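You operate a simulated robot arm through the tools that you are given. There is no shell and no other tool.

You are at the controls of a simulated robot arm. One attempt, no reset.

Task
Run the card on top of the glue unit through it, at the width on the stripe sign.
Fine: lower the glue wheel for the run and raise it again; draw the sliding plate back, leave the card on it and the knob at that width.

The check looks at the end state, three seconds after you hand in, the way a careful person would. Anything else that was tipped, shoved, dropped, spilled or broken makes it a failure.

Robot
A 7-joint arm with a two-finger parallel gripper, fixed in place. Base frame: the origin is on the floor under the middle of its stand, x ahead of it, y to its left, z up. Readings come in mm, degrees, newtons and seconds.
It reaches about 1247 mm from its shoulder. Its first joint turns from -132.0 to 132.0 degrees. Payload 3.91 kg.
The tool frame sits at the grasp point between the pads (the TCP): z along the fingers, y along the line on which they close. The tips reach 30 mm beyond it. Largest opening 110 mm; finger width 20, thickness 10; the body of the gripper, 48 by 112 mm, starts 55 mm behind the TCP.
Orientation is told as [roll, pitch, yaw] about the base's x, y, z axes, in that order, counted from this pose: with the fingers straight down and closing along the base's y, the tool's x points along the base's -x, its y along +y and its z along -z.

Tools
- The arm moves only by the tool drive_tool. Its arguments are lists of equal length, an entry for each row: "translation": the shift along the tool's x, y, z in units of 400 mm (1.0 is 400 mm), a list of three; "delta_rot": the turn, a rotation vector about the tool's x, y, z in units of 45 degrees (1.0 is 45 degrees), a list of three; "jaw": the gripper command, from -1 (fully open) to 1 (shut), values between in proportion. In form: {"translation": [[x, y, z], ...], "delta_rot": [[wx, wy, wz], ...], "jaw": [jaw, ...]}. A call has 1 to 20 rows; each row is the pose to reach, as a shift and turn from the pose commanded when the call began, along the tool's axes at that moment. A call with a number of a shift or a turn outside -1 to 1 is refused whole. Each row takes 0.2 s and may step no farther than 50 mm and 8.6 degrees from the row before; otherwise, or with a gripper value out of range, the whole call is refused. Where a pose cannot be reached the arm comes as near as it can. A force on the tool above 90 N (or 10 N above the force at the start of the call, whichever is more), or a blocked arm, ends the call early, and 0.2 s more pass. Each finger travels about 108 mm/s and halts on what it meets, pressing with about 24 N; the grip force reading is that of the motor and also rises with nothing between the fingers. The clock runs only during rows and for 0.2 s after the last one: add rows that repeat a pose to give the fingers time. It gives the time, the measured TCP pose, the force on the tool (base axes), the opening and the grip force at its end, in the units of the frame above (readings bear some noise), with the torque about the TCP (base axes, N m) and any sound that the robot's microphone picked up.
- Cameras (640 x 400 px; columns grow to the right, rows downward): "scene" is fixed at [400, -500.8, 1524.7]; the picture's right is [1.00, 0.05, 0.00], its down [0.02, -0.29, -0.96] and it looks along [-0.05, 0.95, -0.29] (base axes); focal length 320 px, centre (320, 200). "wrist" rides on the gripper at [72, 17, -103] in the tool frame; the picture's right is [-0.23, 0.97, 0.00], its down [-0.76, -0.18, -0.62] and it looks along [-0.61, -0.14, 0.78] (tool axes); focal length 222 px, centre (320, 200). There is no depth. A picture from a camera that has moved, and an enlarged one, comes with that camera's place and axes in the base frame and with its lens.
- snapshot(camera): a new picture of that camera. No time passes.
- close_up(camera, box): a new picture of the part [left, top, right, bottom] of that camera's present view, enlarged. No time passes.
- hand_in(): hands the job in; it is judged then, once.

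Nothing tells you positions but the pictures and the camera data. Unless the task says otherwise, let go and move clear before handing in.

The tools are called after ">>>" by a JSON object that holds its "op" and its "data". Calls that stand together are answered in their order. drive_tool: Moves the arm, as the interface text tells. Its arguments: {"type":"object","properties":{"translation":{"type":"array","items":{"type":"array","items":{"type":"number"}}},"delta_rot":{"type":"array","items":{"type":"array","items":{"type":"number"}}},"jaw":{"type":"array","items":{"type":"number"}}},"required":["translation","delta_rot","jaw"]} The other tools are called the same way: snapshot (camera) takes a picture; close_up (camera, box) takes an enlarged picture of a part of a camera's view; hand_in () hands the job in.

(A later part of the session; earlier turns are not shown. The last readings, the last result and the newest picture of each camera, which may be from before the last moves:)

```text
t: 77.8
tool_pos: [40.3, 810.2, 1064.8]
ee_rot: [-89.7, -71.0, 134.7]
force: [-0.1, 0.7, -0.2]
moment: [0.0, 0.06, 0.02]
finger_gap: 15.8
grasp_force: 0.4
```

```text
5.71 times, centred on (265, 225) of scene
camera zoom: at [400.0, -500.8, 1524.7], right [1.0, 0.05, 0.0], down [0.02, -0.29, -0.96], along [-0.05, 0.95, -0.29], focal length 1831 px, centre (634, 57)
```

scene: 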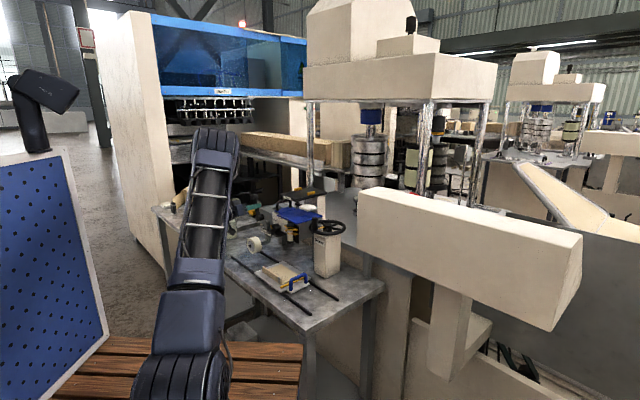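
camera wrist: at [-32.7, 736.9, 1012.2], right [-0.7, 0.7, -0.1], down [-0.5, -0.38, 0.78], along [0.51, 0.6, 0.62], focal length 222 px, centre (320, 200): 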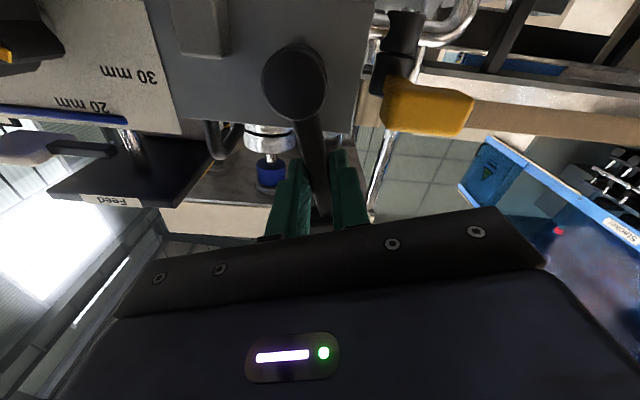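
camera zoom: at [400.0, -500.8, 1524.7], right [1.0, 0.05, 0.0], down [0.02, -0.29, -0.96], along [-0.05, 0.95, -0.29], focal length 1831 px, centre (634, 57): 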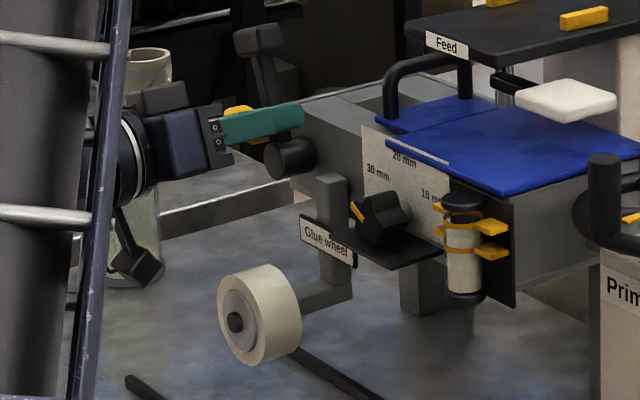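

The lever holds its position when released. I'll continue rotating about the hub from this closer grip.

>>> {"op": "drive_tool", "data": {"translation": [[0.0007, 0.0102, 0], [0.0028, 0.0201, 0], [0.0063, 0.0297, 0]], "delta_rot": [[0, 0, -0.1778], [0, 0, -0.3556], [0, 0, -0.5333]], "jaw": [0.73, 0.73, 0.73]}}

>>> {"op": "close_up", "data": {"camera": "scene", "box": [225, 190, 305, 260]}}

>>> {"op": "close_up", "data": {"camera": "wrist", "box": [220, 20, 480, 210]}}

```text
t: 78.6
tool_pos: [32.3, 818.3, 1059.6]
ee_rot: [-89.8, -46.8, 134.9]
force: [0.7, 0.0, 0.1]
moment: [0.02, 0.01, 0.03]
finger_gap: 15.0
grasp_force: 0.3
```

```text
5.71 times, centred on (265, 225) of scene
camera zoom: at [400.0, -500.8, 1524.7], right [1.0, 0.05, 0.0], down [0.02, -0.29, -0.96], along [-0.05, 0.95, -0.29], focal length 1831 px, centre (634, 57)
```

zoom: 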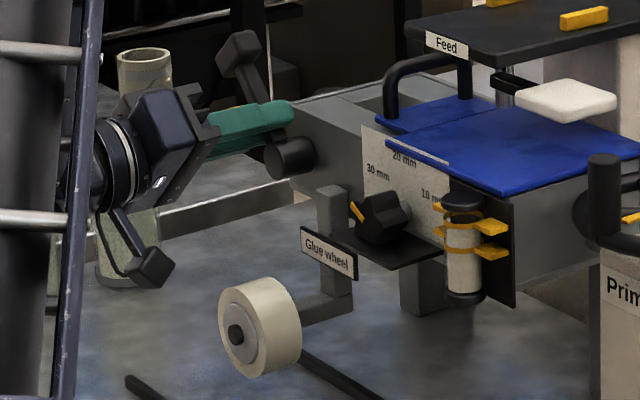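

```text
2.11 times, centred on (350, 115) of wrist
camera zoom: at [-14.9, 718.7, 995.7], right [-0.61, 0.61, -0.5], down [-0.72, -0.16, 0.68], along [0.33, 0.77, 0.54], focal length 468 px, centre (257, 379)
```

zoom: 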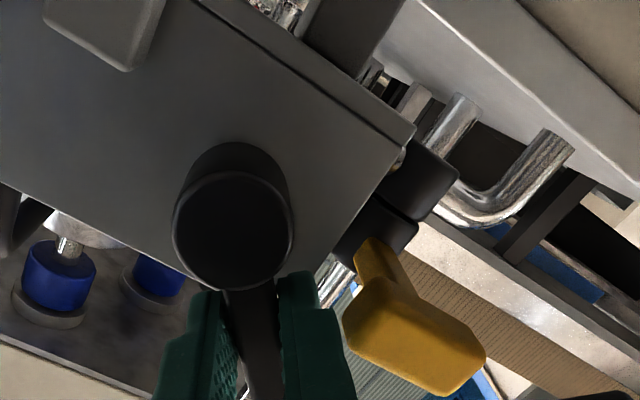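

The wheel is down about 27 mm, its rim close to card height, but the lower finger is getting near the yellow tap handle. I'll withdraw straight back and finish the last part by pushing the lever from its upper side with closed fingers.

>>> {"op": "drive_tool", "data": {"translation": [[0, 0, -0.05], [0, 0, -0.1], [0, 0, -0.15], [0, 0, -0.19]], "delta_rot": [[0, 0, 0], [0, 0, 0], [0, 0, 0], [0, 0, 0]], "jaw": [0.725, 0.725, 0.725, 0.725]}}

>>> {"op": "close_up", "data": {"camera": "wrist", "box": [220, 0, 480, 190]}}

>>> {"op": "close_up", "data": {"camera": "scene", "box": [225, 190, 305, 260]}}

```text
t: 79.6
tool_pos: [-19.8, 765.2, 1058.6]
ee_rot: [-89.9, -47.0, 134.9]
force: [0.4, -0.4, 0.4]
moment: [0.0, 0.01, 0.03]
finger_gap: 14.8
grasp_force: 0.1
```

```text
2.11 times, centred on (350, 95) of wrist
camera zoom: at [-67.7, 665.3, 995.3], right [-0.61, 0.61, -0.5], down [-0.72, -0.16, 0.68], along [0.33, 0.77, 0.54], focal length 468 px, centre (257, 421)
```

zoom: 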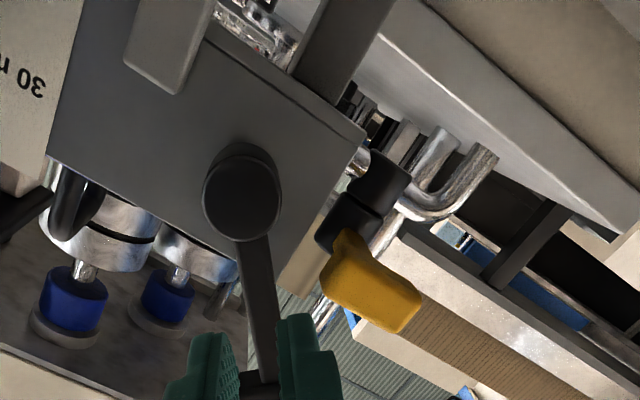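

```text
5.71 times, centred on (265, 225) of scene
camera zoom: at [400.0, -500.8, 1524.7], right [1.0, 0.05, 0.0], down [0.02, -0.29, -0.96], along [-0.05, 0.95, -0.29], focal length 1831 px, centre (634, 57)
```

zoom: 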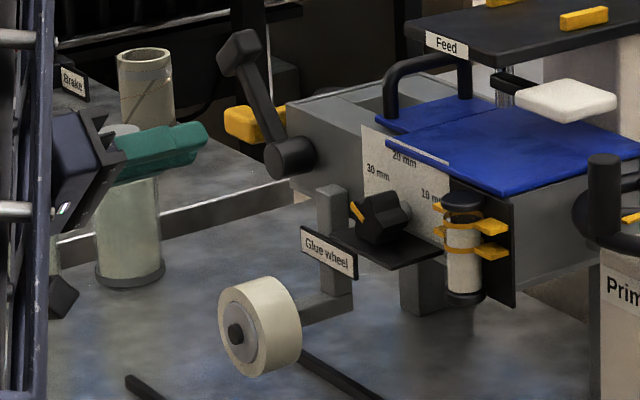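

>>> {"op": "drive_tool", "data": {"translation": [[-0.028, -0.035, 0], [-0.0558, -0.0702, 0], [-0.0558, -0.0702, 0]], "delta_rot": [[0, 0, 0.09], [0, 0, 0.178], [0, 0, 0.178]], "jaw": [0.9, 1, 1]}}

>>> {"op": "close_up", "data": {"camera": "wrist", "box": [220, 0, 480, 190]}}

```text
t: 80.4
tool_pos: [-15.3, 761.8, 1095.2]
ee_rot: [-89.8, -55.0, 135.0]
force: [-1.1, -0.2, 0.2]
moment: [-0.02, 0.0, -0.01]
finger_gap: 0.0
grasp_force: 24.1
```

```text
2.11 times, centred on (350, 95) of wrist
camera zoom: at [-69.7, 669.0, 1026.8], right [-0.66, 0.66, -0.37], down [-0.65, -0.23, 0.73], along [0.39, 0.72, 0.58], focal length 468 px, centre (257, 421)
```

zoom: 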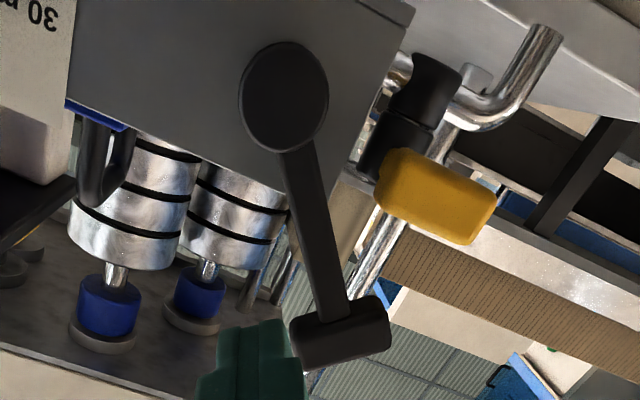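

>>> {"op": "drive_tool", "data": {"translation": [[0, 0, 0.05], [0, 0, 0.1], [0, 0, 0.15], [0, 0, 0.185]], "delta_rot": [[0, 0, 0], [0, 0, 0], [0, 0, 0], [0, 0, 0]], "jaw": [1, 1, 1, 1]}}

>>> {"op": "close_up", "data": {"camera": "wrist", "box": [220, 0, 480, 190]}}

>>> {"op": "close_up", "data": {"camera": "scene", "box": [225, 190, 305, 260]}}

```text
t: 81.4
tool_pos: [35.4, 813.9, 1094.7]
ee_rot: [-89.8, -55.0, 135.0]
force: [-0.5, 0.0, -0.1]
moment: [0.03, -0.01, -0.03]
finger_gap: 0.0
grasp_force: 24.0
```

```text
2.11 times, centred on (350, 95) of wrist
camera zoom: at [-18.8, 720.9, 1026.7], right [-0.66, 0.66, -0.37], down [-0.65, -0.23, 0.73], along [0.39, 0.72, 0.58], focal length 468 px, centre (257, 421)
```

zoom: 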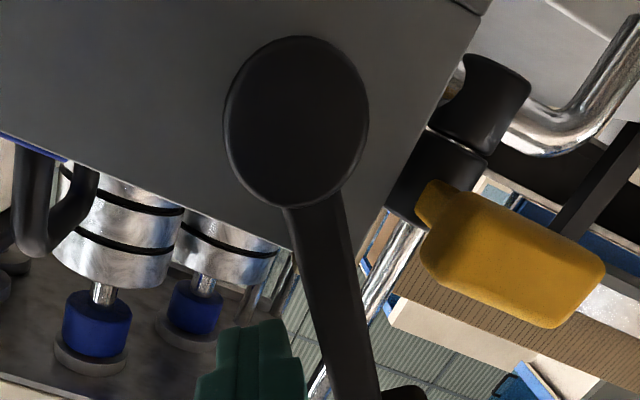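

```text
5.71 times, centred on (265, 225) of scene
camera zoom: at [400.0, -500.8, 1524.7], right [1.0, 0.05, 0.0], down [0.02, -0.29, -0.96], along [-0.05, 0.95, -0.29], focal length 1831 px, centre (634, 57)
```

zoom: 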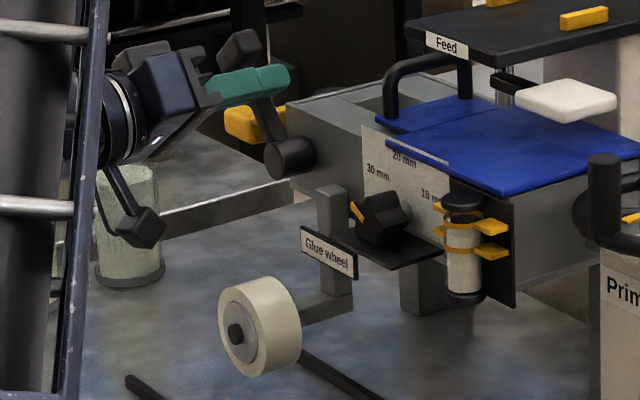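

The fingers are beside the stem on the upper side. I'll push the lever gently further, about 8° of actual lever motion, and check the wheel.

>>> {"op": "drive_tool", "data": {"translation": [[-0.003, 0.01, 0], [-0.0059, 0.02, 0], [-0.0078, 0.0303, 0], [-0.0089, 0.0405, 0]], "delta_rot": [[0, 0, -0.089], [0, 0, -0.178], [0, 0, -0.267], [0, 0, -0.356]], "jaw": [1, 1, 1, 1]}}

>>> {"op": "close_up", "data": {"camera": "wrist", "box": [220, 0, 480, 190]}}

>>> {"op": "close_up", "data": {"camera": "scene", "box": [225, 190, 305, 260]}}

```text
t: 82.4
tool_pos: [23.9, 822.2, 1087.5]
ee_rot: [-89.9, -39.0, 134.8]
force: [0.1, -0.2, 0.2]
moment: [-0.01, 0.04, 0.02]
finger_gap: 0.0
grasp_force: 24.3
```

```text
2.11 times, centred on (350, 95) of wrist
camera zoom: at [-16.7, 718.0, 1030.5], right [-0.56, 0.56, -0.61], down [-0.78, -0.1, 0.62], along [0.28, 0.82, 0.49], focal length 468 px, centre (257, 421)
```

zoom: 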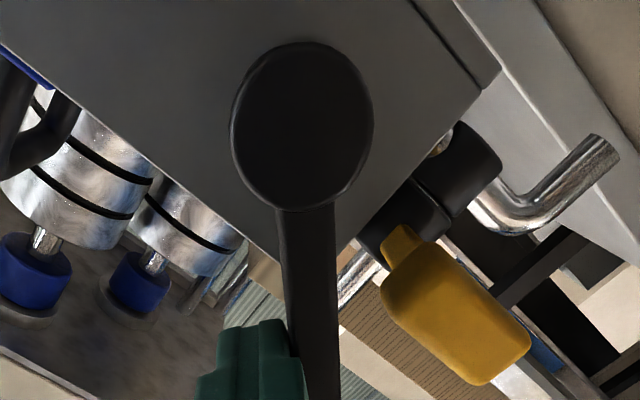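

```text
5.71 times, centred on (265, 225) of scene
camera zoom: at [400.0, -500.8, 1524.7], right [1.0, 0.05, 0.0], down [0.02, -0.29, -0.96], along [-0.05, 0.95, -0.29], focal length 1831 px, centre (634, 57)
```

zoom: 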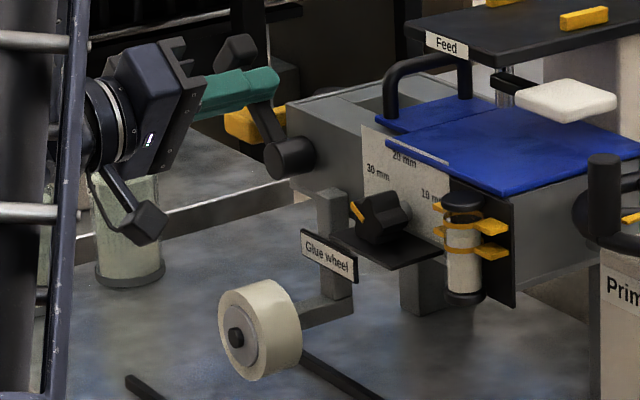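

>>> {"op": "drive_tool", "data": {"translation": [[-0.003, 0.0098, 0], [-0.006, 0.0194, 0]], "delta_rot": [[0, 0, -0.089], [0, 0, -0.178]], "jaw": [1, 1]}}

>>> {"op": "close_up", "data": {"camera": "wrist", "box": [220, 0, 480, 190]}}

>>> {"op": "close_up", "data": {"camera": "scene", "box": [225, 190, 305, 260]}}

```text
t: 83.0
tool_pos: [19.9, 829.2, 1084.1]
ee_rot: [-89.9, -30.9, 134.9]
force: [0.5, 0.1, -0.2]
moment: [0.01, 0.01, -0.01]
finger_gap: 0.2
grasp_force: 24.3
```

```text
2.11 times, centred on (350, 95) of wrist
camera zoom: at [-15.7, 718.0, 1032.8], right [-0.49, 0.49, -0.72], down [-0.84, -0.04, 0.54], along [0.24, 0.87, 0.43], focal length 468 px, centre (257, 421)
```

zoom: 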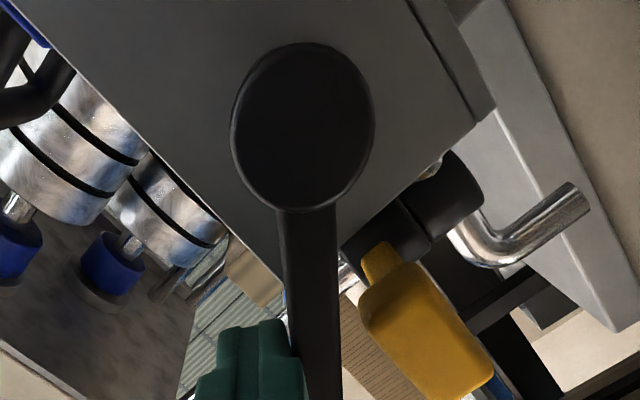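

```text
5.71 times, centred on (265, 225) of scene
camera zoom: at [400.0, -500.8, 1524.7], right [1.0, 0.05, 0.0], down [0.02, -0.29, -0.96], along [-0.05, 0.95, -0.29], focal length 1831 px, centre (634, 57)
```

zoom: 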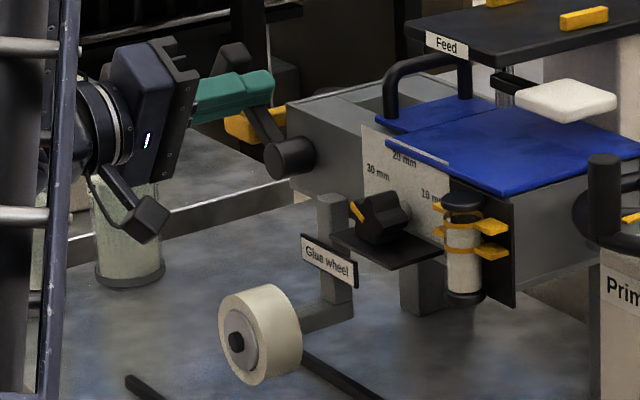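

The lever follows smoothly and the wheel is down about 30 mm. I'll look at the lever head relative to the yellow handle, and at the wheel height relative to the card, before going further.

>>> {"op": "close_up", "data": {"camera": "scene", "box": [240, 192, 280, 222]}}

>>> {"op": "close_up", "data": {"camera": "scene", "box": [235, 230, 300, 290]}}

>>> {"op": "snapshot", "data": {"camera": "wrist"}}

```text
13.33 times, centred on (260, 207) of scene
camera zoom: at [400.0, -500.8, 1524.7], right [1.0, 0.05, 0.0], down [0.02, -0.29, -0.96], along [-0.05, 0.95, -0.29], focal length 4272 px, centre (1120, 107)
```

zoom: 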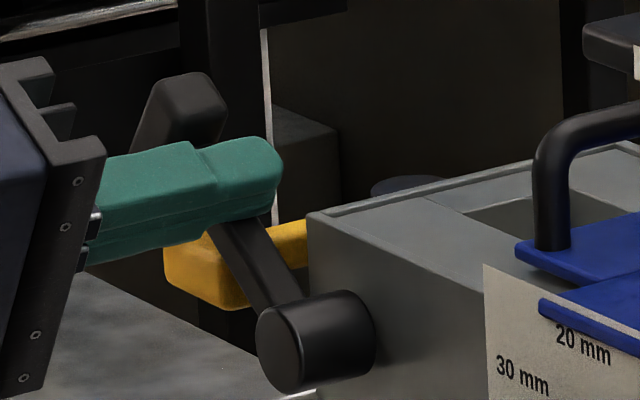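

```text
6.67 times, centred on (268, 260) of scene
camera zoom: at [400.0, -500.8, 1524.7], right [1.0, 0.05, 0.0], down [0.02, -0.29, -0.96], along [-0.05, 0.95, -0.29], focal length 2136 px, centre (670, -200)
```

zoom: 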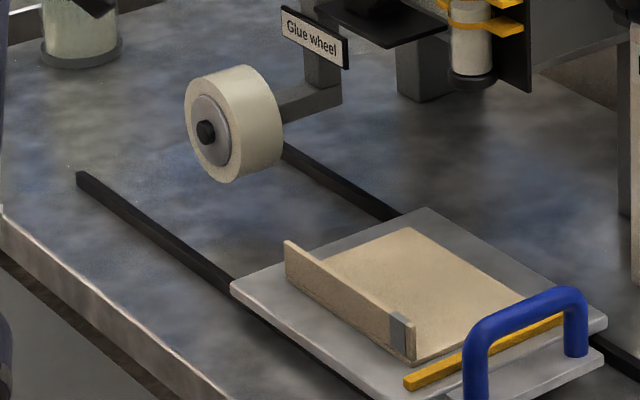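

```text
taken
camera wrist: at [-15.7, 718.0, 1032.8], right [-0.49, 0.49, -0.72], down [-0.84, -0.04, 0.54], along [0.24, 0.87, 0.43], focal length 222 px, centre (320, 200)
```

wrist: 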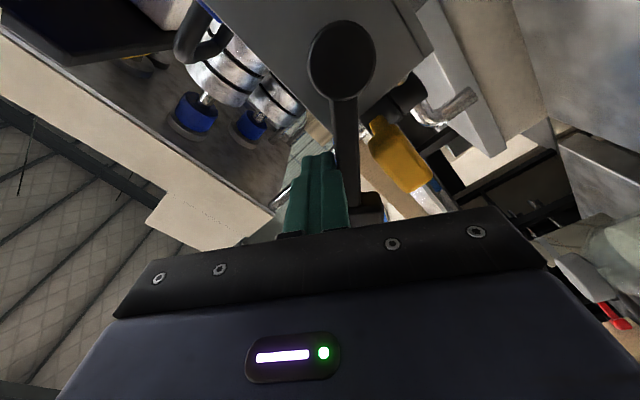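

>>> {"op": "close_up", "data": {"camera": "scene", "box": [240, 234, 275, 264]}}

```text
13.33 times, centred on (258, 249) of scene
camera zoom: at [400.0, -500.8, 1524.7], right [1.0, 0.05, 0.0], down [0.02, -0.29, -0.96], along [-0.05, 0.95, -0.29], focal length 4272 px, centre (1153, -453)
```

zoom: 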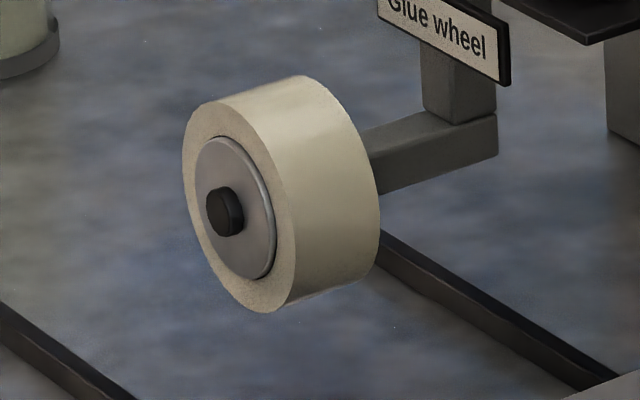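

The wheel radius is about 35 mm and its bottom is near z≈884, roughly 5 mm above card height. I'll continue in 3° steps and watch the force for the lever's stop.

>>> {"op": "drive_tool", "data": {"translation": [[-0.0026, 0.0074, 0]], "delta_rot": [[0, 0, -0.0667]], "jaw": [1]}}

>>> {"op": "drive_tool", "data": {"translation": [[-0.0026, 0.0074, 0]], "delta_rot": [[0, 0, -0.0667]], "jaw": [1]}}

>>> {"op": "close_up", "data": {"camera": "scene", "box": [240, 192, 280, 222]}}

>>> {"op": "close_up", "data": {"camera": "scene", "box": [240, 234, 275, 264]}}

```text
t: 83.4
tool_pos: [19.5, 830.3, 1081.7]
ee_rot: [-89.9, -27.9, 135.0]
force: [-0.7, 0.0, -1.1]
moment: [0.01, 0.0, -0.01]
finger_gap: 0.0
grasp_force: 23.8
```

```text
t: 83.8
tool_pos: [15.5, 831.5, 1081.0]
ee_rot: [-90.0, -25.0, 134.9]
force: [0.1, -0.8, -1.2]
moment: [-0.02, -0.02, 0.01]
finger_gap: 0.0
grasp_force: 24.0
```

```text
13.33 times, centred on (260, 207) of scene
camera zoom: at [400.0, -500.8, 1524.7], right [1.0, 0.05, 0.0], down [0.02, -0.29, -0.96], along [-0.05, 0.95, -0.29], focal length 4272 px, centre (1120, 107)
```

zoom: 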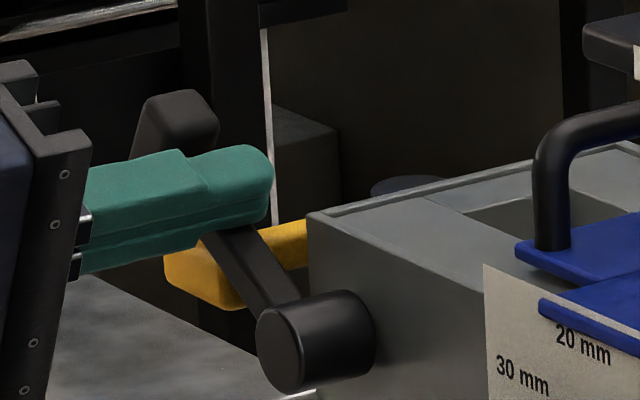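

```text
13.33 times, centred on (258, 249) of scene
camera zoom: at [400.0, -500.8, 1524.7], right [1.0, 0.05, 0.0], down [0.02, -0.29, -0.96], along [-0.05, 0.95, -0.29], focal length 4272 px, centre (1153, -453)
```

zoom: 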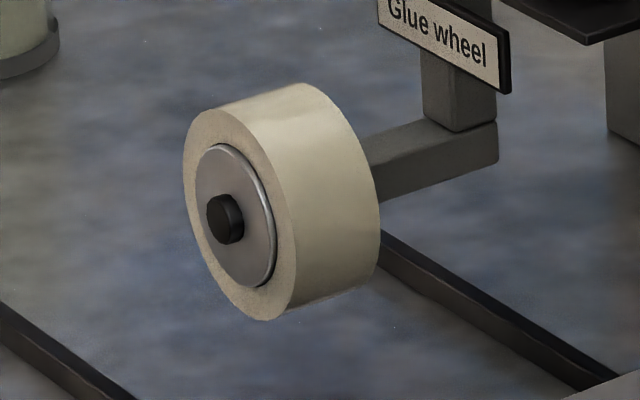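

Still no resistance, and the yellow handle hasn't been touched. A few more small steps.

>>> {"op": "drive_tool", "data": {"translation": [[-0.0026, 0.0074, 0]], "delta_rot": [[0, 0, -0.0667]], "jaw": [1]}}

>>> {"op": "drive_tool", "data": {"translation": [[-0.0026, 0.0074, 0]], "delta_rot": [[0, 0, -0.0667]], "jaw": [1]}}

>>> {"op": "close_up", "data": {"camera": "scene", "box": [240, 192, 280, 222]}}

>>> {"op": "close_up", "data": {"camera": "scene", "box": [240, 234, 275, 264]}}

>>> {"op": "close_up", "data": {"camera": "wrist", "box": [260, 0, 500, 230]}}

```text
t: 84.2
tool_pos: [15.7, 832.9, 1077.8]
ee_rot: [-90.1, -21.9, 134.8]
force: [4.9, -14.3, 10.3]
moment: [0.09, -0.03, -0.08]
finger_gap: 0.1
grasp_force: 23.6
```

```text
t: 84.6
tool_pos: [14.8, 833.7, 1079.8]
ee_rot: [-90.2, -19.2, 134.9]
force: [13.5, -30.9, 32.3]
moment: [0.29, -0.04, -0.22]
finger_gap: 0.0
grasp_force: 23.6
```

```text
13.33 times, centred on (260, 207) of scene
camera zoom: at [400.0, -500.8, 1524.7], right [1.0, 0.05, 0.0], down [0.02, -0.29, -0.96], along [-0.05, 0.95, -0.29], focal length 4272 px, centre (1120, 107)
```

zoom: 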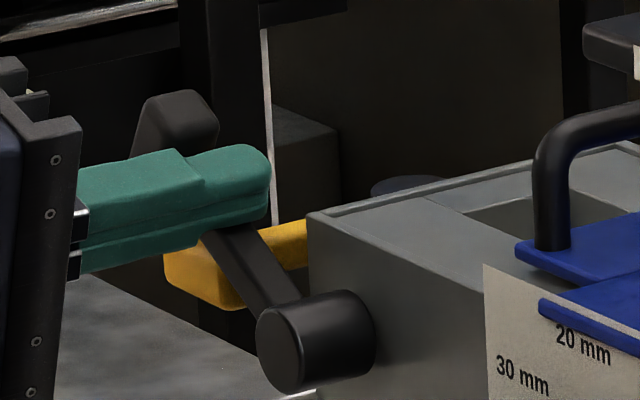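

```text
13.33 times, centred on (258, 249) of scene
camera zoom: at [400.0, -500.8, 1524.7], right [1.0, 0.05, 0.0], down [0.02, -0.29, -0.96], along [-0.05, 0.95, -0.29], focal length 4272 px, centre (1153, -453)
```

zoom: 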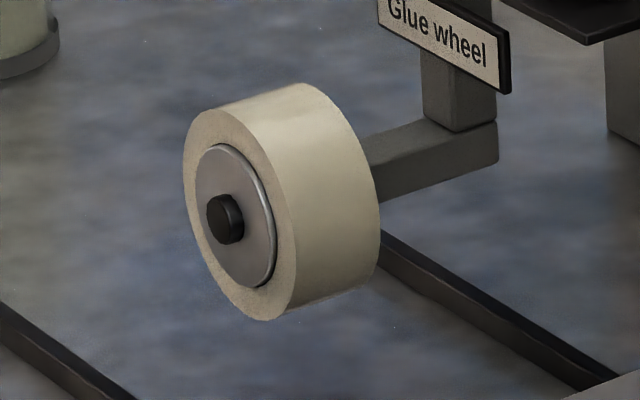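

```text
1.74 times, centred on (380, 115) of wrist
camera zoom: at [-13.8, 715.8, 1040.2], right [-0.37, 0.38, -0.84], down [-0.91, 0.03, 0.42], along [0.18, 0.92, 0.34], focal length 386 px, centre (216, 348)
```

zoom: 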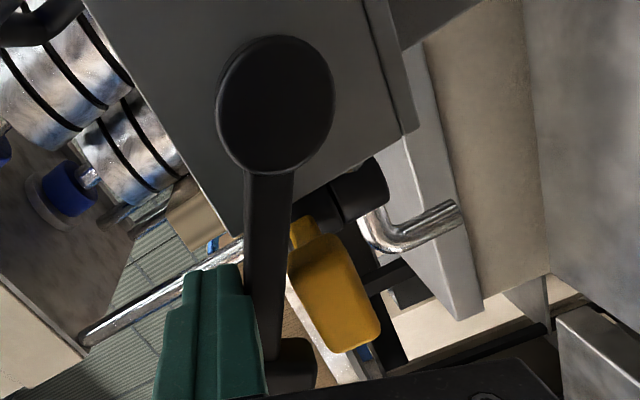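

The force rose while the wheel stopped moving, so that's the lever's end stop: the wheel is fully lowered and the yellow handle is untouched. I'll back off and withdraw.

>>> {"op": "drive_tool", "data": {"translation": [[0, -0.012, 0], [0, -0.024, 0], [0, -0.024, -0.05], [0, -0.024, -0.1], [0, -0.024, -0.15], [0, -0.024, -0.22], [0, -0.024, -0.3]], "delta_rot": [[0, 0, 0], [0, 0, 0], [0, 0, 0], [0, 0, 0], [0, 0, 0], [0, 0, 0], [0, 0, 0]], "jaw": [1, 1, 1, 1, 1, 1, 1]}}

>>> {"op": "close_up", "data": {"camera": "scene", "box": [225, 190, 305, 260]}}

>>> {"op": "snapshot", "data": {"camera": "wrist"}}

```text
t: 86.2
tool_pos: [-70.0, 750.2, 1083.4]
ee_rot: [-89.9, -18.8, 134.9]
force: [0.3, 0.9, -0.2]
moment: [0.0, 0.02, 0.04]
finger_gap: 0.0
grasp_force: 24.1
```

```text
5.71 times, centred on (265, 225) of scene
camera zoom: at [400.0, -500.8, 1524.7], right [1.0, 0.05, 0.0], down [0.02, -0.29, -0.96], along [-0.05, 0.95, -0.29], focal length 1831 px, centre (634, 57)
```

zoom: 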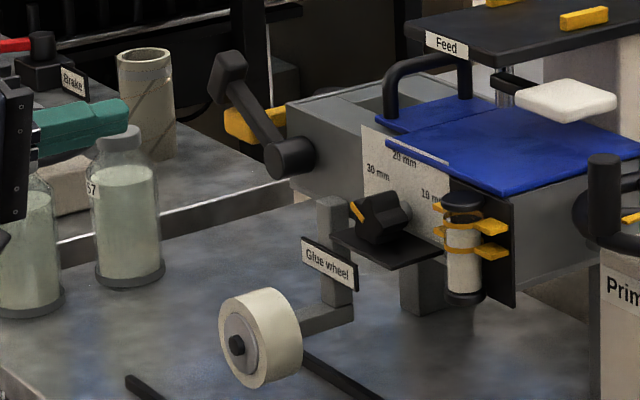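

```text
taken
camera wrist: at [-98.8, 632.1, 1046.1], right [-0.38, 0.38, -0.85], down [-0.91, 0.03, 0.42], along [0.18, 0.93, 0.33], focal length 222 px, centre (320, 200)
```

wrist: 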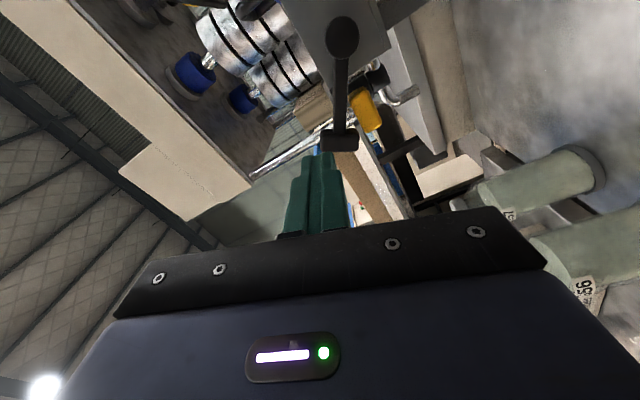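

The lever stays down with the wheel lowered. Now to the sliding plate's handle: I'll roll the gripper back level, travel along the bench, and tip it to 45° over the handle.

>>> {"op": "drive_tool", "data": {"translation": [[0.064, -0.044, -0.0083], [0.128, -0.088, -0.0167], [0.1925, -0.1325, -0.025], [0.257, -0.177, -0.033], [0.321, -0.221, -0.042], [0.385, -0.265, -0.05]], "delta_rot": [[0, 0, 0.1667], [0, 0, 0.333], [0, 0, 0.5], [0, 0, 0.667], [0, 0, 0.8333], [0, 0, 1.0]], "jaw": [0.9, 0.8, 0.7, 0.6, 0.5, 0.4]}}

>>> {"op": "drive_tool", "data": {"translation": [[0.041, -0.084, 0], [0.082, -0.1685, 0], [0.123, -0.253, 0], [0.1645, -0.337, 0]], "delta_rot": [[0, 0, 0.145], [0, 0, 0.289], [0, 0, 0.433], [0, 0, 0.578]], "jaw": [0.4, 0.4, 0.4, 0.4]}}

>>> {"op": "drive_tool", "data": {"translation": [[0, -0.026, 0], [0, -0.052, 0], [0, -0.078, 0], [0, -0.103, 0], [0, -0.129, 0], [0, -0.155, 0]], "delta_rot": [[0, 0.1667, 0], [0, 0.333, 0], [0, 0.5, 0], [0, 0.667, 0], [0, 0.8333, 0], [0, 1.0, 0]], "jaw": [0.4, 0.4, 0.4, 0.4, 0.4, 0.4]}}

>>> {"op": "snapshot", "data": {"camera": "wrist"}}

>>> {"op": "snapshot", "data": {"camera": "scene"}}

```text
t: 87.6
tool_pos: [42.7, 605.7, 1131.3]
ee_rot: [-89.8, -64.0, 134.8]
force: [0.1, -0.5, -0.7]
moment: [-0.01, -0.06, 0.0]
finger_gap: 33.2
grasp_force: 0.1
```

```text
t: 88.6
tool_pos: [151.3, 500.2, 1135.7]
ee_rot: [38.6, -89.9, 6.5]
force: [-0.2, 0.9, 0.9]
moment: [0.02, -0.03, -0.03]
finger_gap: 33.1
grasp_force: 0.1
```

```text
t: 90.0
tool_pos: [192.6, 455.4, 1134.4]
ee_rot: [0.1, -44.8, 45.1]
force: [-0.1, 0.2, -0.2]
moment: [0.04, 0.01, -0.01]
finger_gap: 32.9
grasp_force: 0.0
```

```text
taken
camera wrist: at [93.9, 380.1, 1157.4], right [-0.57, 0.8, 0.16], down [0.2, -0.05, 0.98], along [0.79, 0.59, -0.13], focal length 222 px, centre (320, 200)
```

wrist: 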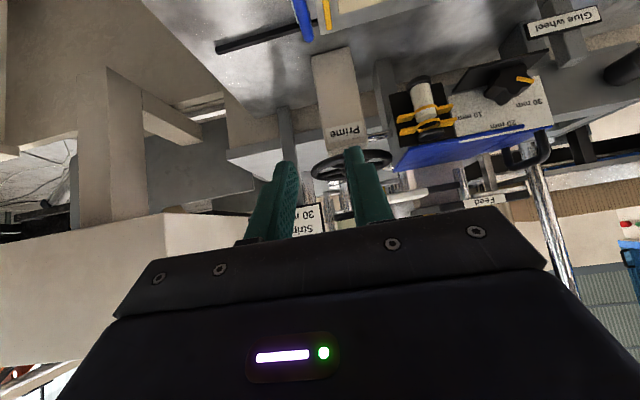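

```text
taken
```

scene: 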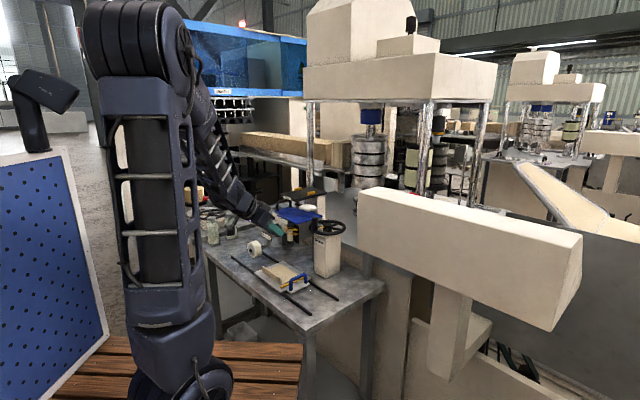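

>>> {"op": "drive_tool", "data": {"translation": [[0.048, 0, 0.0735], [0.096, 0, 0.147], [0.144, 0, 0.2205], [0.192, 0, 0.294], [0.2405, 0, 0.3675]], "delta_rot": [[0, 0, 0], [0, 0, 0], [0, 0, 0], [0, 0, 0], [0, 0, 0]], "jaw": [0.4, 0.4, 0.4, 0.4, 0.4]}}

>>> {"op": "snapshot", "data": {"camera": "wrist"}}

>>> {"op": "close_up", "data": {"camera": "wrist", "box": [220, 40, 420, 200]}}

>>> {"op": "close_up", "data": {"camera": "scene", "box": [255, 225, 345, 305]}}

```text
t: 91.2
tool_pos: [219.0, 480.0, 960.8]
ee_rot: [-0.1, -45.0, 45.0]
force: [0.2, 0.4, 0.3]
moment: [0.03, 0.02, -0.02]
finger_gap: 33.0
grasp_force: 0.0
```

```text
taken
camera wrist: at [119.2, 405.3, 984.0], right [-0.57, 0.8, 0.16], down [0.2, -0.06, 0.98], along [0.79, 0.59, -0.12], focal length 222 px, centre (320, 200)
```

wrist: 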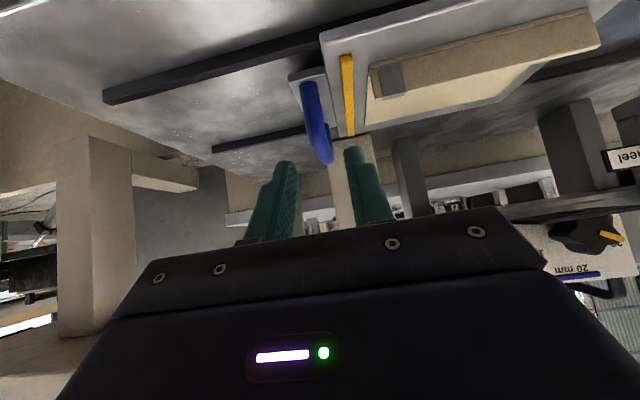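

```text
2.50 times, centred on (320, 120) of wrist
camera zoom: at [119.2, 405.3, 984.0], right [-0.57, 0.8, 0.16], down [0.2, -0.06, 0.98], along [0.79, 0.59, -0.12], focal length 555 px, centre (320, 400)
```

zoom: 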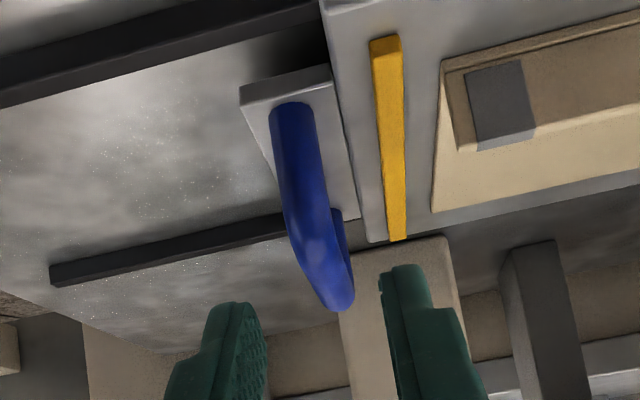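

```text
5.00 times, centred on (300, 265) of scene
camera zoom: at [400.0, -500.8, 1524.7], right [1.0, 0.05, 0.0], down [0.02, -0.29, -0.96], along [-0.05, 0.95, -0.29], focal length 1602 px, centre (420, -125)
```

zoom: 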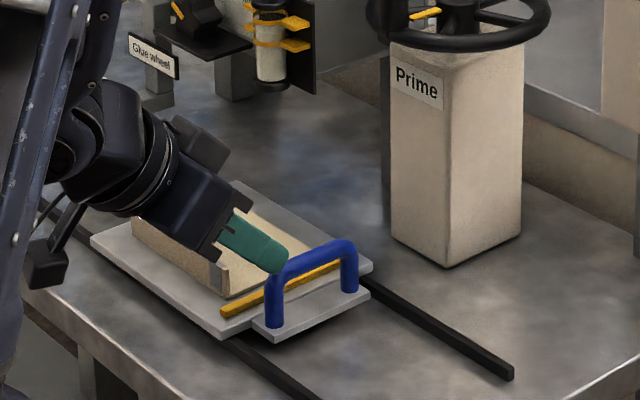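

The handle bar lies centrally between the fingers, its top at about z≈920. I'll move in along the tool axis and then close on the bar.

>>> {"op": "drive_tool", "data": {"translation": [[-0.005, 0, 0.05], [-0.01, 0, 0.1], [-0.015, 0, 0.155]], "delta_rot": [[0, 0, 0], [0, 0, 0], [0, 0, 0]], "jaw": [0.4, 0.4, 0.4]}}

>>> {"op": "close_up", "data": {"camera": "wrist", "box": [220, 40, 420, 200]}}

>>> {"op": "close_up", "data": {"camera": "scene", "box": [265, 240, 325, 295]}}

```text
t: 92.0
tool_pos: [251.4, 514.7, 922.1]
ee_rot: [0.0, -44.9, 44.9]
force: [0.1, -0.5, 0.0]
moment: [0.02, -0.03, 0.0]
finger_gap: 32.9
grasp_force: 0.1
```

```text
2.50 times, centred on (320, 120) of wrist
camera zoom: at [152.2, 440.2, 944.8], right [-0.57, 0.8, 0.16], down [0.2, -0.06, 0.98], along [0.79, 0.59, -0.13], focal length 555 px, centre (320, 400)
```

zoom: 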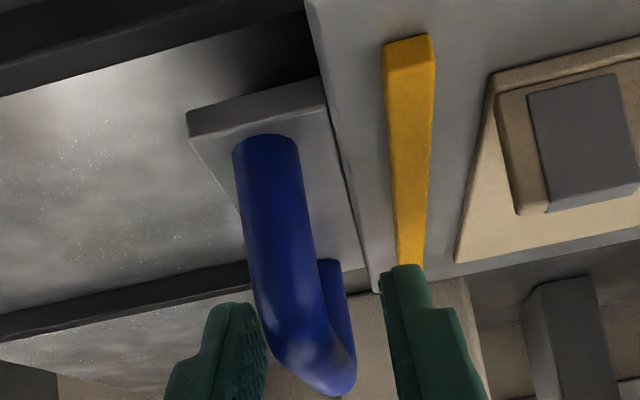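

```text
7.27 times, centred on (295, 268) of scene
camera zoom: at [400.0, -500.8, 1524.7], right [1.0, 0.05, 0.0], down [0.02, -0.29, -0.96], along [-0.05, 0.95, -0.29], focal length 2330 px, centre (502, -291)
```

zoom: 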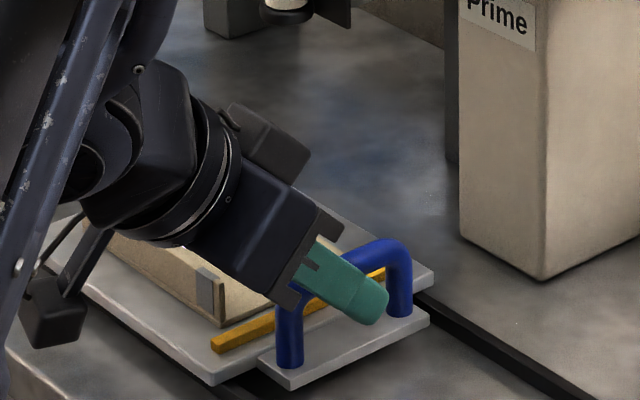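

>>> {"op": "drive_tool", "data": {"translation": [[0, 0, 0], [0, 0, 0], [0, 0, 0]], "delta_rot": [[0, 0, 0], [0, 0, 0], [0, 0, 0]], "jaw": [0.6, 0.75, 0.9]}}

>>> {"op": "close_up", "data": {"camera": "wrist", "box": [220, 40, 420, 200]}}

>>> {"op": "close_up", "data": {"camera": "scene", "box": [265, 240, 325, 295]}}

```text
t: 92.8
tool_pos: [251.8, 515.0, 921.7]
ee_rot: [0.1, -44.9, 45.0]
force: [0.6, 0.9, -2.5]
moment: [0.14, -0.16, 0.1]
finger_gap: 13.8
grasp_force: 45.4
```

```text
2.50 times, centred on (320, 120) of wrist
camera zoom: at [152.3, 440.2, 944.7], right [-0.57, 0.8, 0.16], down [0.2, -0.06, 0.98], along [0.79, 0.59, -0.13], focal length 555 px, centre (320, 400)
```

zoom: 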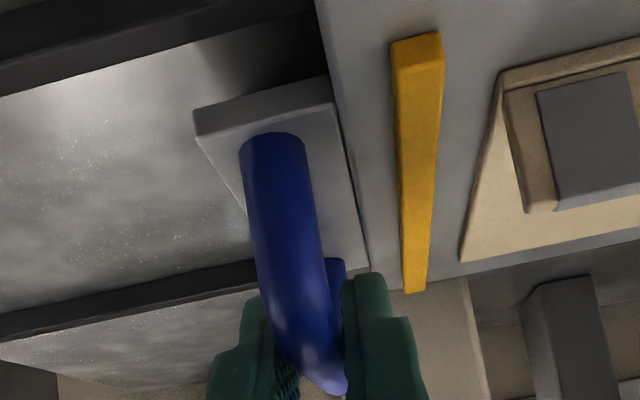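

```text
7.27 times, centred on (295, 268) of scene
camera zoom: at [400.0, -500.8, 1524.7], right [1.0, 0.05, 0.0], down [0.02, -0.29, -0.96], along [-0.05, 0.95, -0.29], focal length 2330 px, centre (502, -291)
```

zoom: 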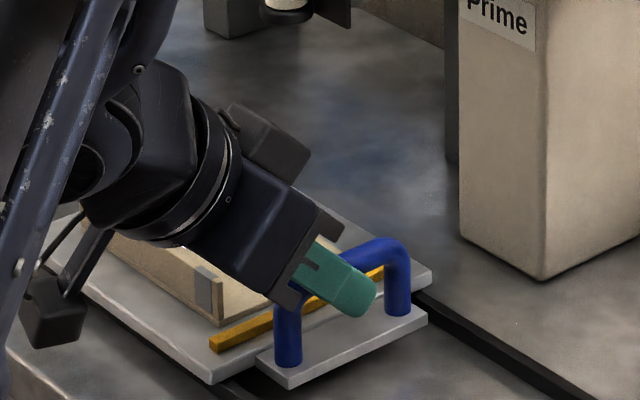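

The handle is gripped. I'll push the plate forward along the rails smoothly, in stages, watching forces and the card.

>>> {"op": "drive_tool", "data": {"translation": [[0, 0.01, 0], [0, 0.03, 0], [0, 0.055, 0], [0, 0.08, 0], [0, 0.105, 0], [0, 0.13, 0], [0, 0.155, 0], [0, 0.175, 0], [0, 0.19, 0], [0, 0.2, 0]], "delta_rot": [[0, 0, 0], [0, 0, 0], [0, 0, 0], [0, 0, 0], [0, 0, 0], [0, 0, 0], [0, 0, 0], [0, 0, 0], [0, 0, 0], [0, 0, 0]], "jaw": [0.9, 0.9, 0.9, 0.9, 0.9, 0.9, 0.9, 0.9, 0.9, 0.9]}}

>>> {"op": "close_up", "data": {"camera": "scene", "box": [225, 215, 325, 295]}}

>>> {"op": "close_up", "data": {"camera": "wrist", "box": [200, 0, 500, 200]}}

```text
t: 95.0
tool_pos: [196.9, 571.2, 922.4]
ee_rot: [-0.2, -44.9, 45.1]
force: [-8.7, -7.3, -26.0]
moment: [-0.27, 0.28, -0.01]
finger_gap: 13.8
grasp_force: 45.3
```

```text
5.00 times, centred on (275, 255) of scene
camera zoom: at [400.0, -500.8, 1524.7], right [1.0, 0.05, 0.0], down [0.02, -0.29, -0.96], along [-0.05, 0.95, -0.29], focal length 1602 px, centre (545, -75)
```

zoom: 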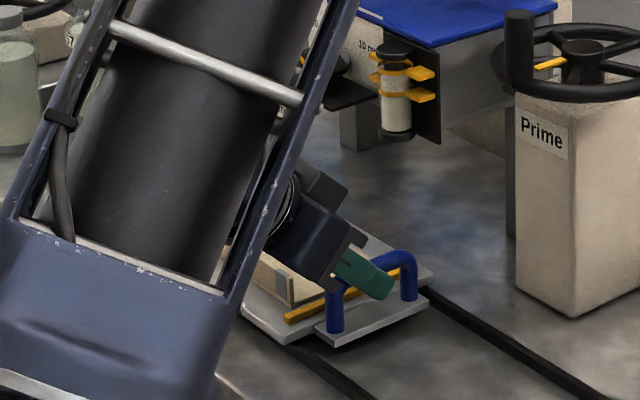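

```text
2.00 times, centred on (350, 100) of wrist
camera zoom: at [96.5, 496.1, 945.3], right [-0.58, 0.8, 0.16], down [0.2, -0.05, 0.98], along [0.79, 0.59, -0.13], focal length 444 px, centre (260, 400)
```

zoom: 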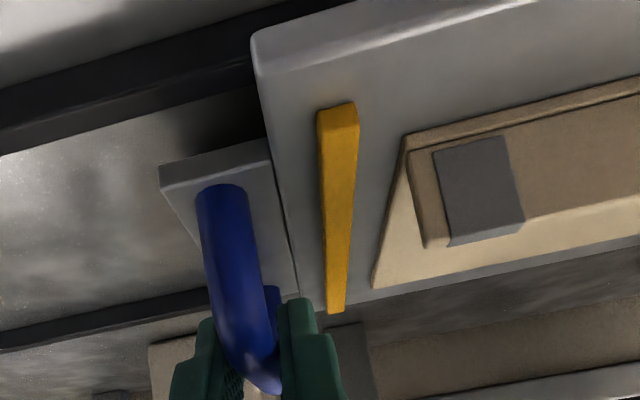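

The plate slides and the card rides with it. There's a slight upward strain on the handle, so I'll trim the path by about 1.5 mm as I continue.

>>> {"op": "drive_tool", "data": {"translation": [[0.0022, 0.01, 0.0005], [0.0044, 0.03, 0.001], [0.0044, 0.055, 0.001], [0.0044, 0.08, 0.001], [0.0044, 0.105, 0.001], [0.0044, 0.13, 0.001], [0.0044, 0.155, 0.001], [0.0044, 0.175, 0.001], [0.0044, 0.19, 0.001], [0.0044, 0.2, 0.001]], "delta_rot": [[0, 0, 0], [0, 0, 0], [0, 0, 0], [0, 0, 0], [0, 0, 0], [0, 0, 0], [0, 0, 0], [0, 0, 0], [0, 0, 0], [0, 0, 0]], "jaw": [0.9, 0.9, 0.9, 0.9, 0.9, 0.9, 0.9, 0.9, 0.9, 0.9]}}

>>> {"op": "snapshot", "data": {"camera": "scene"}}

>>> {"op": "snapshot", "data": {"camera": "wrist"}}

>>> {"op": "close_up", "data": {"camera": "wrist", "box": [200, 0, 520, 200]}}

```text
t: 97.2
tool_pos: [140.2, 627.5, 921.4]
ee_rot: [0.0, -44.9, 45.1]
force: [14.7, 15.3, 21.2]
moment: [0.26, -0.24, 0.16]
finger_gap: 14.1
grasp_force: 45.4
```

```text
taken
```

scene: 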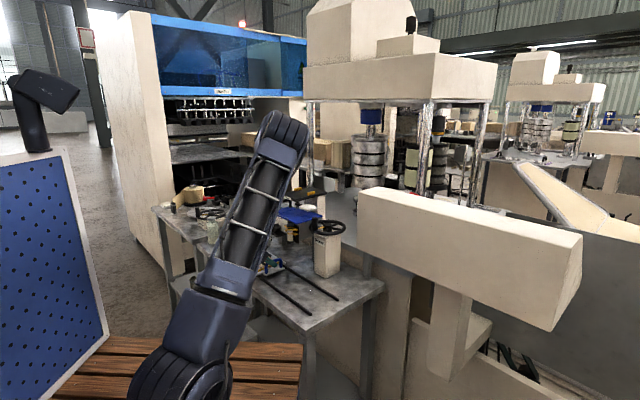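

```text
taken
camera wrist: at [39.0, 551.9, 943.8], right [-0.57, 0.8, 0.16], down [0.2, -0.06, 0.98], along [0.8, 0.59, -0.12], focal length 222 px, centre (320, 200)
```

wrist: 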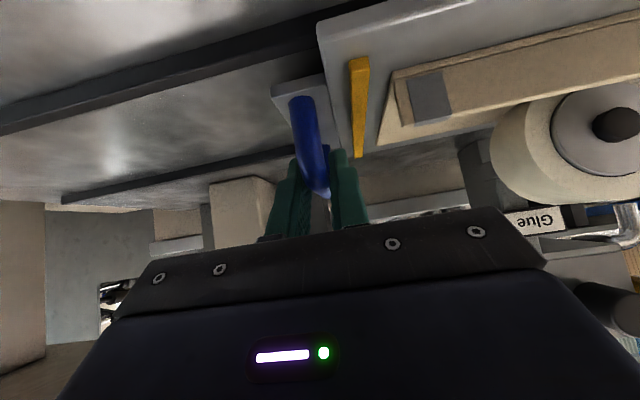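

```text
2.00 times, centred on (360, 100) of wrist
camera zoom: at [39.0, 551.9, 943.8], right [-0.57, 0.8, 0.16], down [0.2, -0.06, 0.98], along [0.8, 0.59, -0.12], focal length 444 px, centre (240, 400)
```

zoom: 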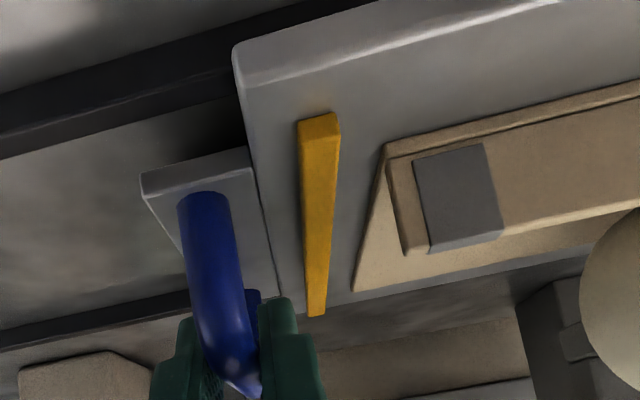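

>>> {"op": "close_up", "data": {"camera": "wrist", "box": [440, 0, 640, 230]}}

>>> {"op": "close_up", "data": {"camera": "scene", "box": [220, 215, 320, 295]}}

```text
1.74 times, centred on (540, 115) of wrist
camera zoom: at [39.0, 551.9, 943.8], right [-0.57, 0.8, 0.16], down [0.2, -0.06, 0.98], along [0.8, 0.59, -0.12], focal length 386 px, centre (-63, 348)
```

zoom: 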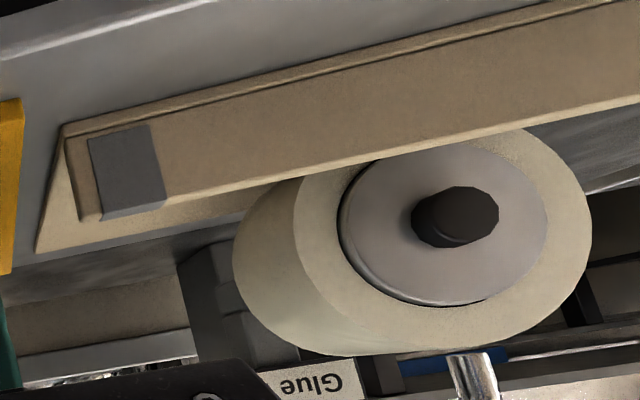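

```text
5.00 times, centred on (270, 255) of scene
camera zoom: at [400.0, -500.8, 1524.7], right [1.0, 0.05, 0.0], down [0.02, -0.29, -0.96], along [-0.05, 0.95, -0.29], focal length 1602 px, centre (570, -75)
```

zoom: 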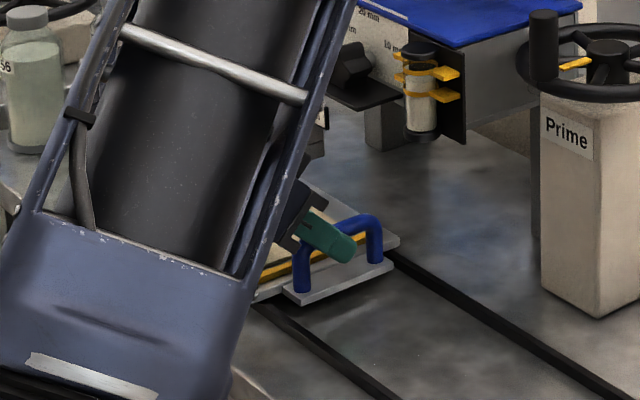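

The card is passing under the lowered wheel, with the flap clear on the near side. I'll continue slowly, trimming the strain, toward about 235 mm of travel.

>>> {"op": "drive_tool", "data": {"translation": [[-0.0012, 0.01, 0], [-0.0024, 0.028, 0], [-0.0024, 0.05, 0], [-0.0024, 0.072, 0], [-0.0024, 0.094, 0], [-0.0024, 0.116, 0], [-0.0024, 0.135, 0], [-0.0024, 0.15, 0]], "delta_rot": [[0, 0, 0], [0, 0, 0], [0, 0, 0], [0, 0, 0], [0, 0, 0], [0, 0, 0], [0, 0, 0], [0, 0, 0]], "jaw": [0.9, 0.9, 0.9, 0.9, 0.9, 0.9, 0.9, 0.9]}}

>>> {"op": "snapshot", "data": {"camera": "wrist"}}

>>> {"op": "close_up", "data": {"camera": "wrist", "box": [260, 0, 560, 200]}}

>>> {"op": "snapshot", "data": {"camera": "scene"}}

```text
t: 99.0
tool_pos: [96.6, 670.4, 921.0]
ee_rot: [0.0, -44.8, 45.1]
force: [-5.4, -6.1, -16.2]
moment: [0.62, -0.49, 0.07]
finger_gap: 13.5
grasp_force: 45.1
```

```text
taken
camera wrist: at [-3.8, 594.6, 944.1], right [-0.57, 0.8, 0.16], down [0.2, -0.05, 0.98], along [0.79, 0.59, -0.13], focal length 222 px, centre (320, 200)
```

wrist: 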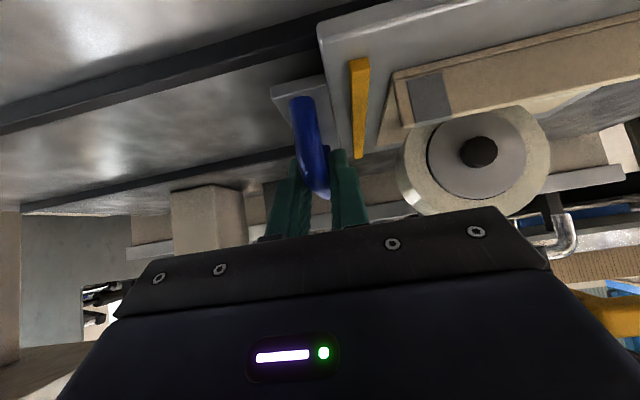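

```text
2.00 times, centred on (410, 100) of wrist
camera zoom: at [-3.8, 594.6, 944.1], right [-0.57, 0.8, 0.16], down [0.2, -0.05, 0.98], along [0.79, 0.59, -0.13], focal length 444 px, centre (140, 400)
```

zoom: 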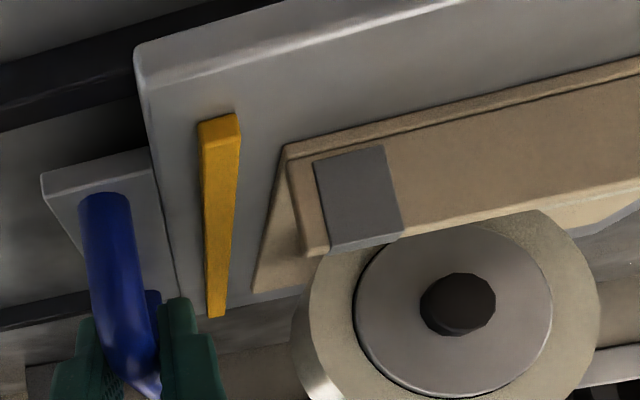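

```text
taken
```

scene: 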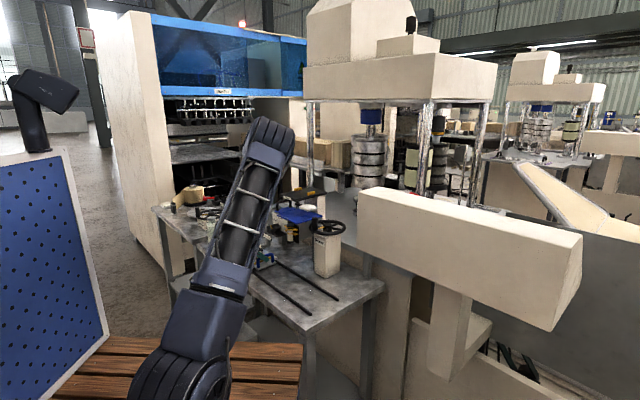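

The wheel is well along the card now. I'll push further carefully toward the end of travel, stopping before the fingers reach the wheel.

>>> {"op": "drive_tool", "data": {"translation": [[0.0008, 0.01, 0], [0.0008, 0.022, 0], [0.0008, 0.034, 0], [0.0008, 0.045, 0]], "delta_rot": [[0, 0, 0], [0, 0, 0], [0, 0, 0], [0, 0, 0]], "jaw": [0.9, 0.9, 0.9, 0.9]}}

>>> {"op": "close_up", "data": {"camera": "wrist", "box": [260, 0, 560, 230]}}

```text
t: 100.0
tool_pos: [84.4, 685.1, 924.7]
ee_rot: [0.1, -45.2, 44.9]
force: [-1.7, -1.8, -6.2]
moment: [-0.1, 0.16, 0.22]
finger_gap: 14.2
grasp_force: 45.0
```

```text
1.74 times, centred on (410, 115) of wrist
camera zoom: at [-15.1, 608.7, 946.4], right [-0.57, 0.8, 0.16], down [0.19, -0.06, 0.98], along [0.8, 0.59, -0.12], focal length 386 px, centre (164, 348)
```

zoom: 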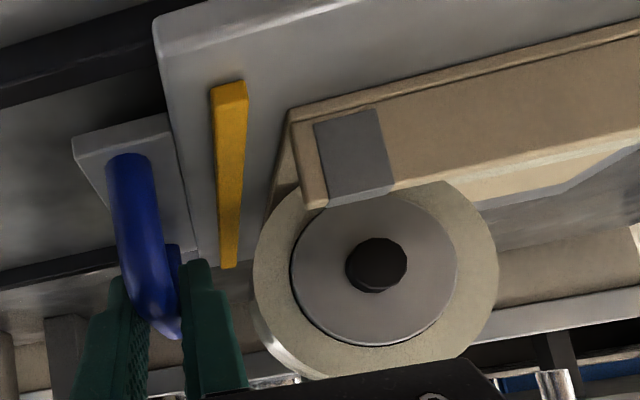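

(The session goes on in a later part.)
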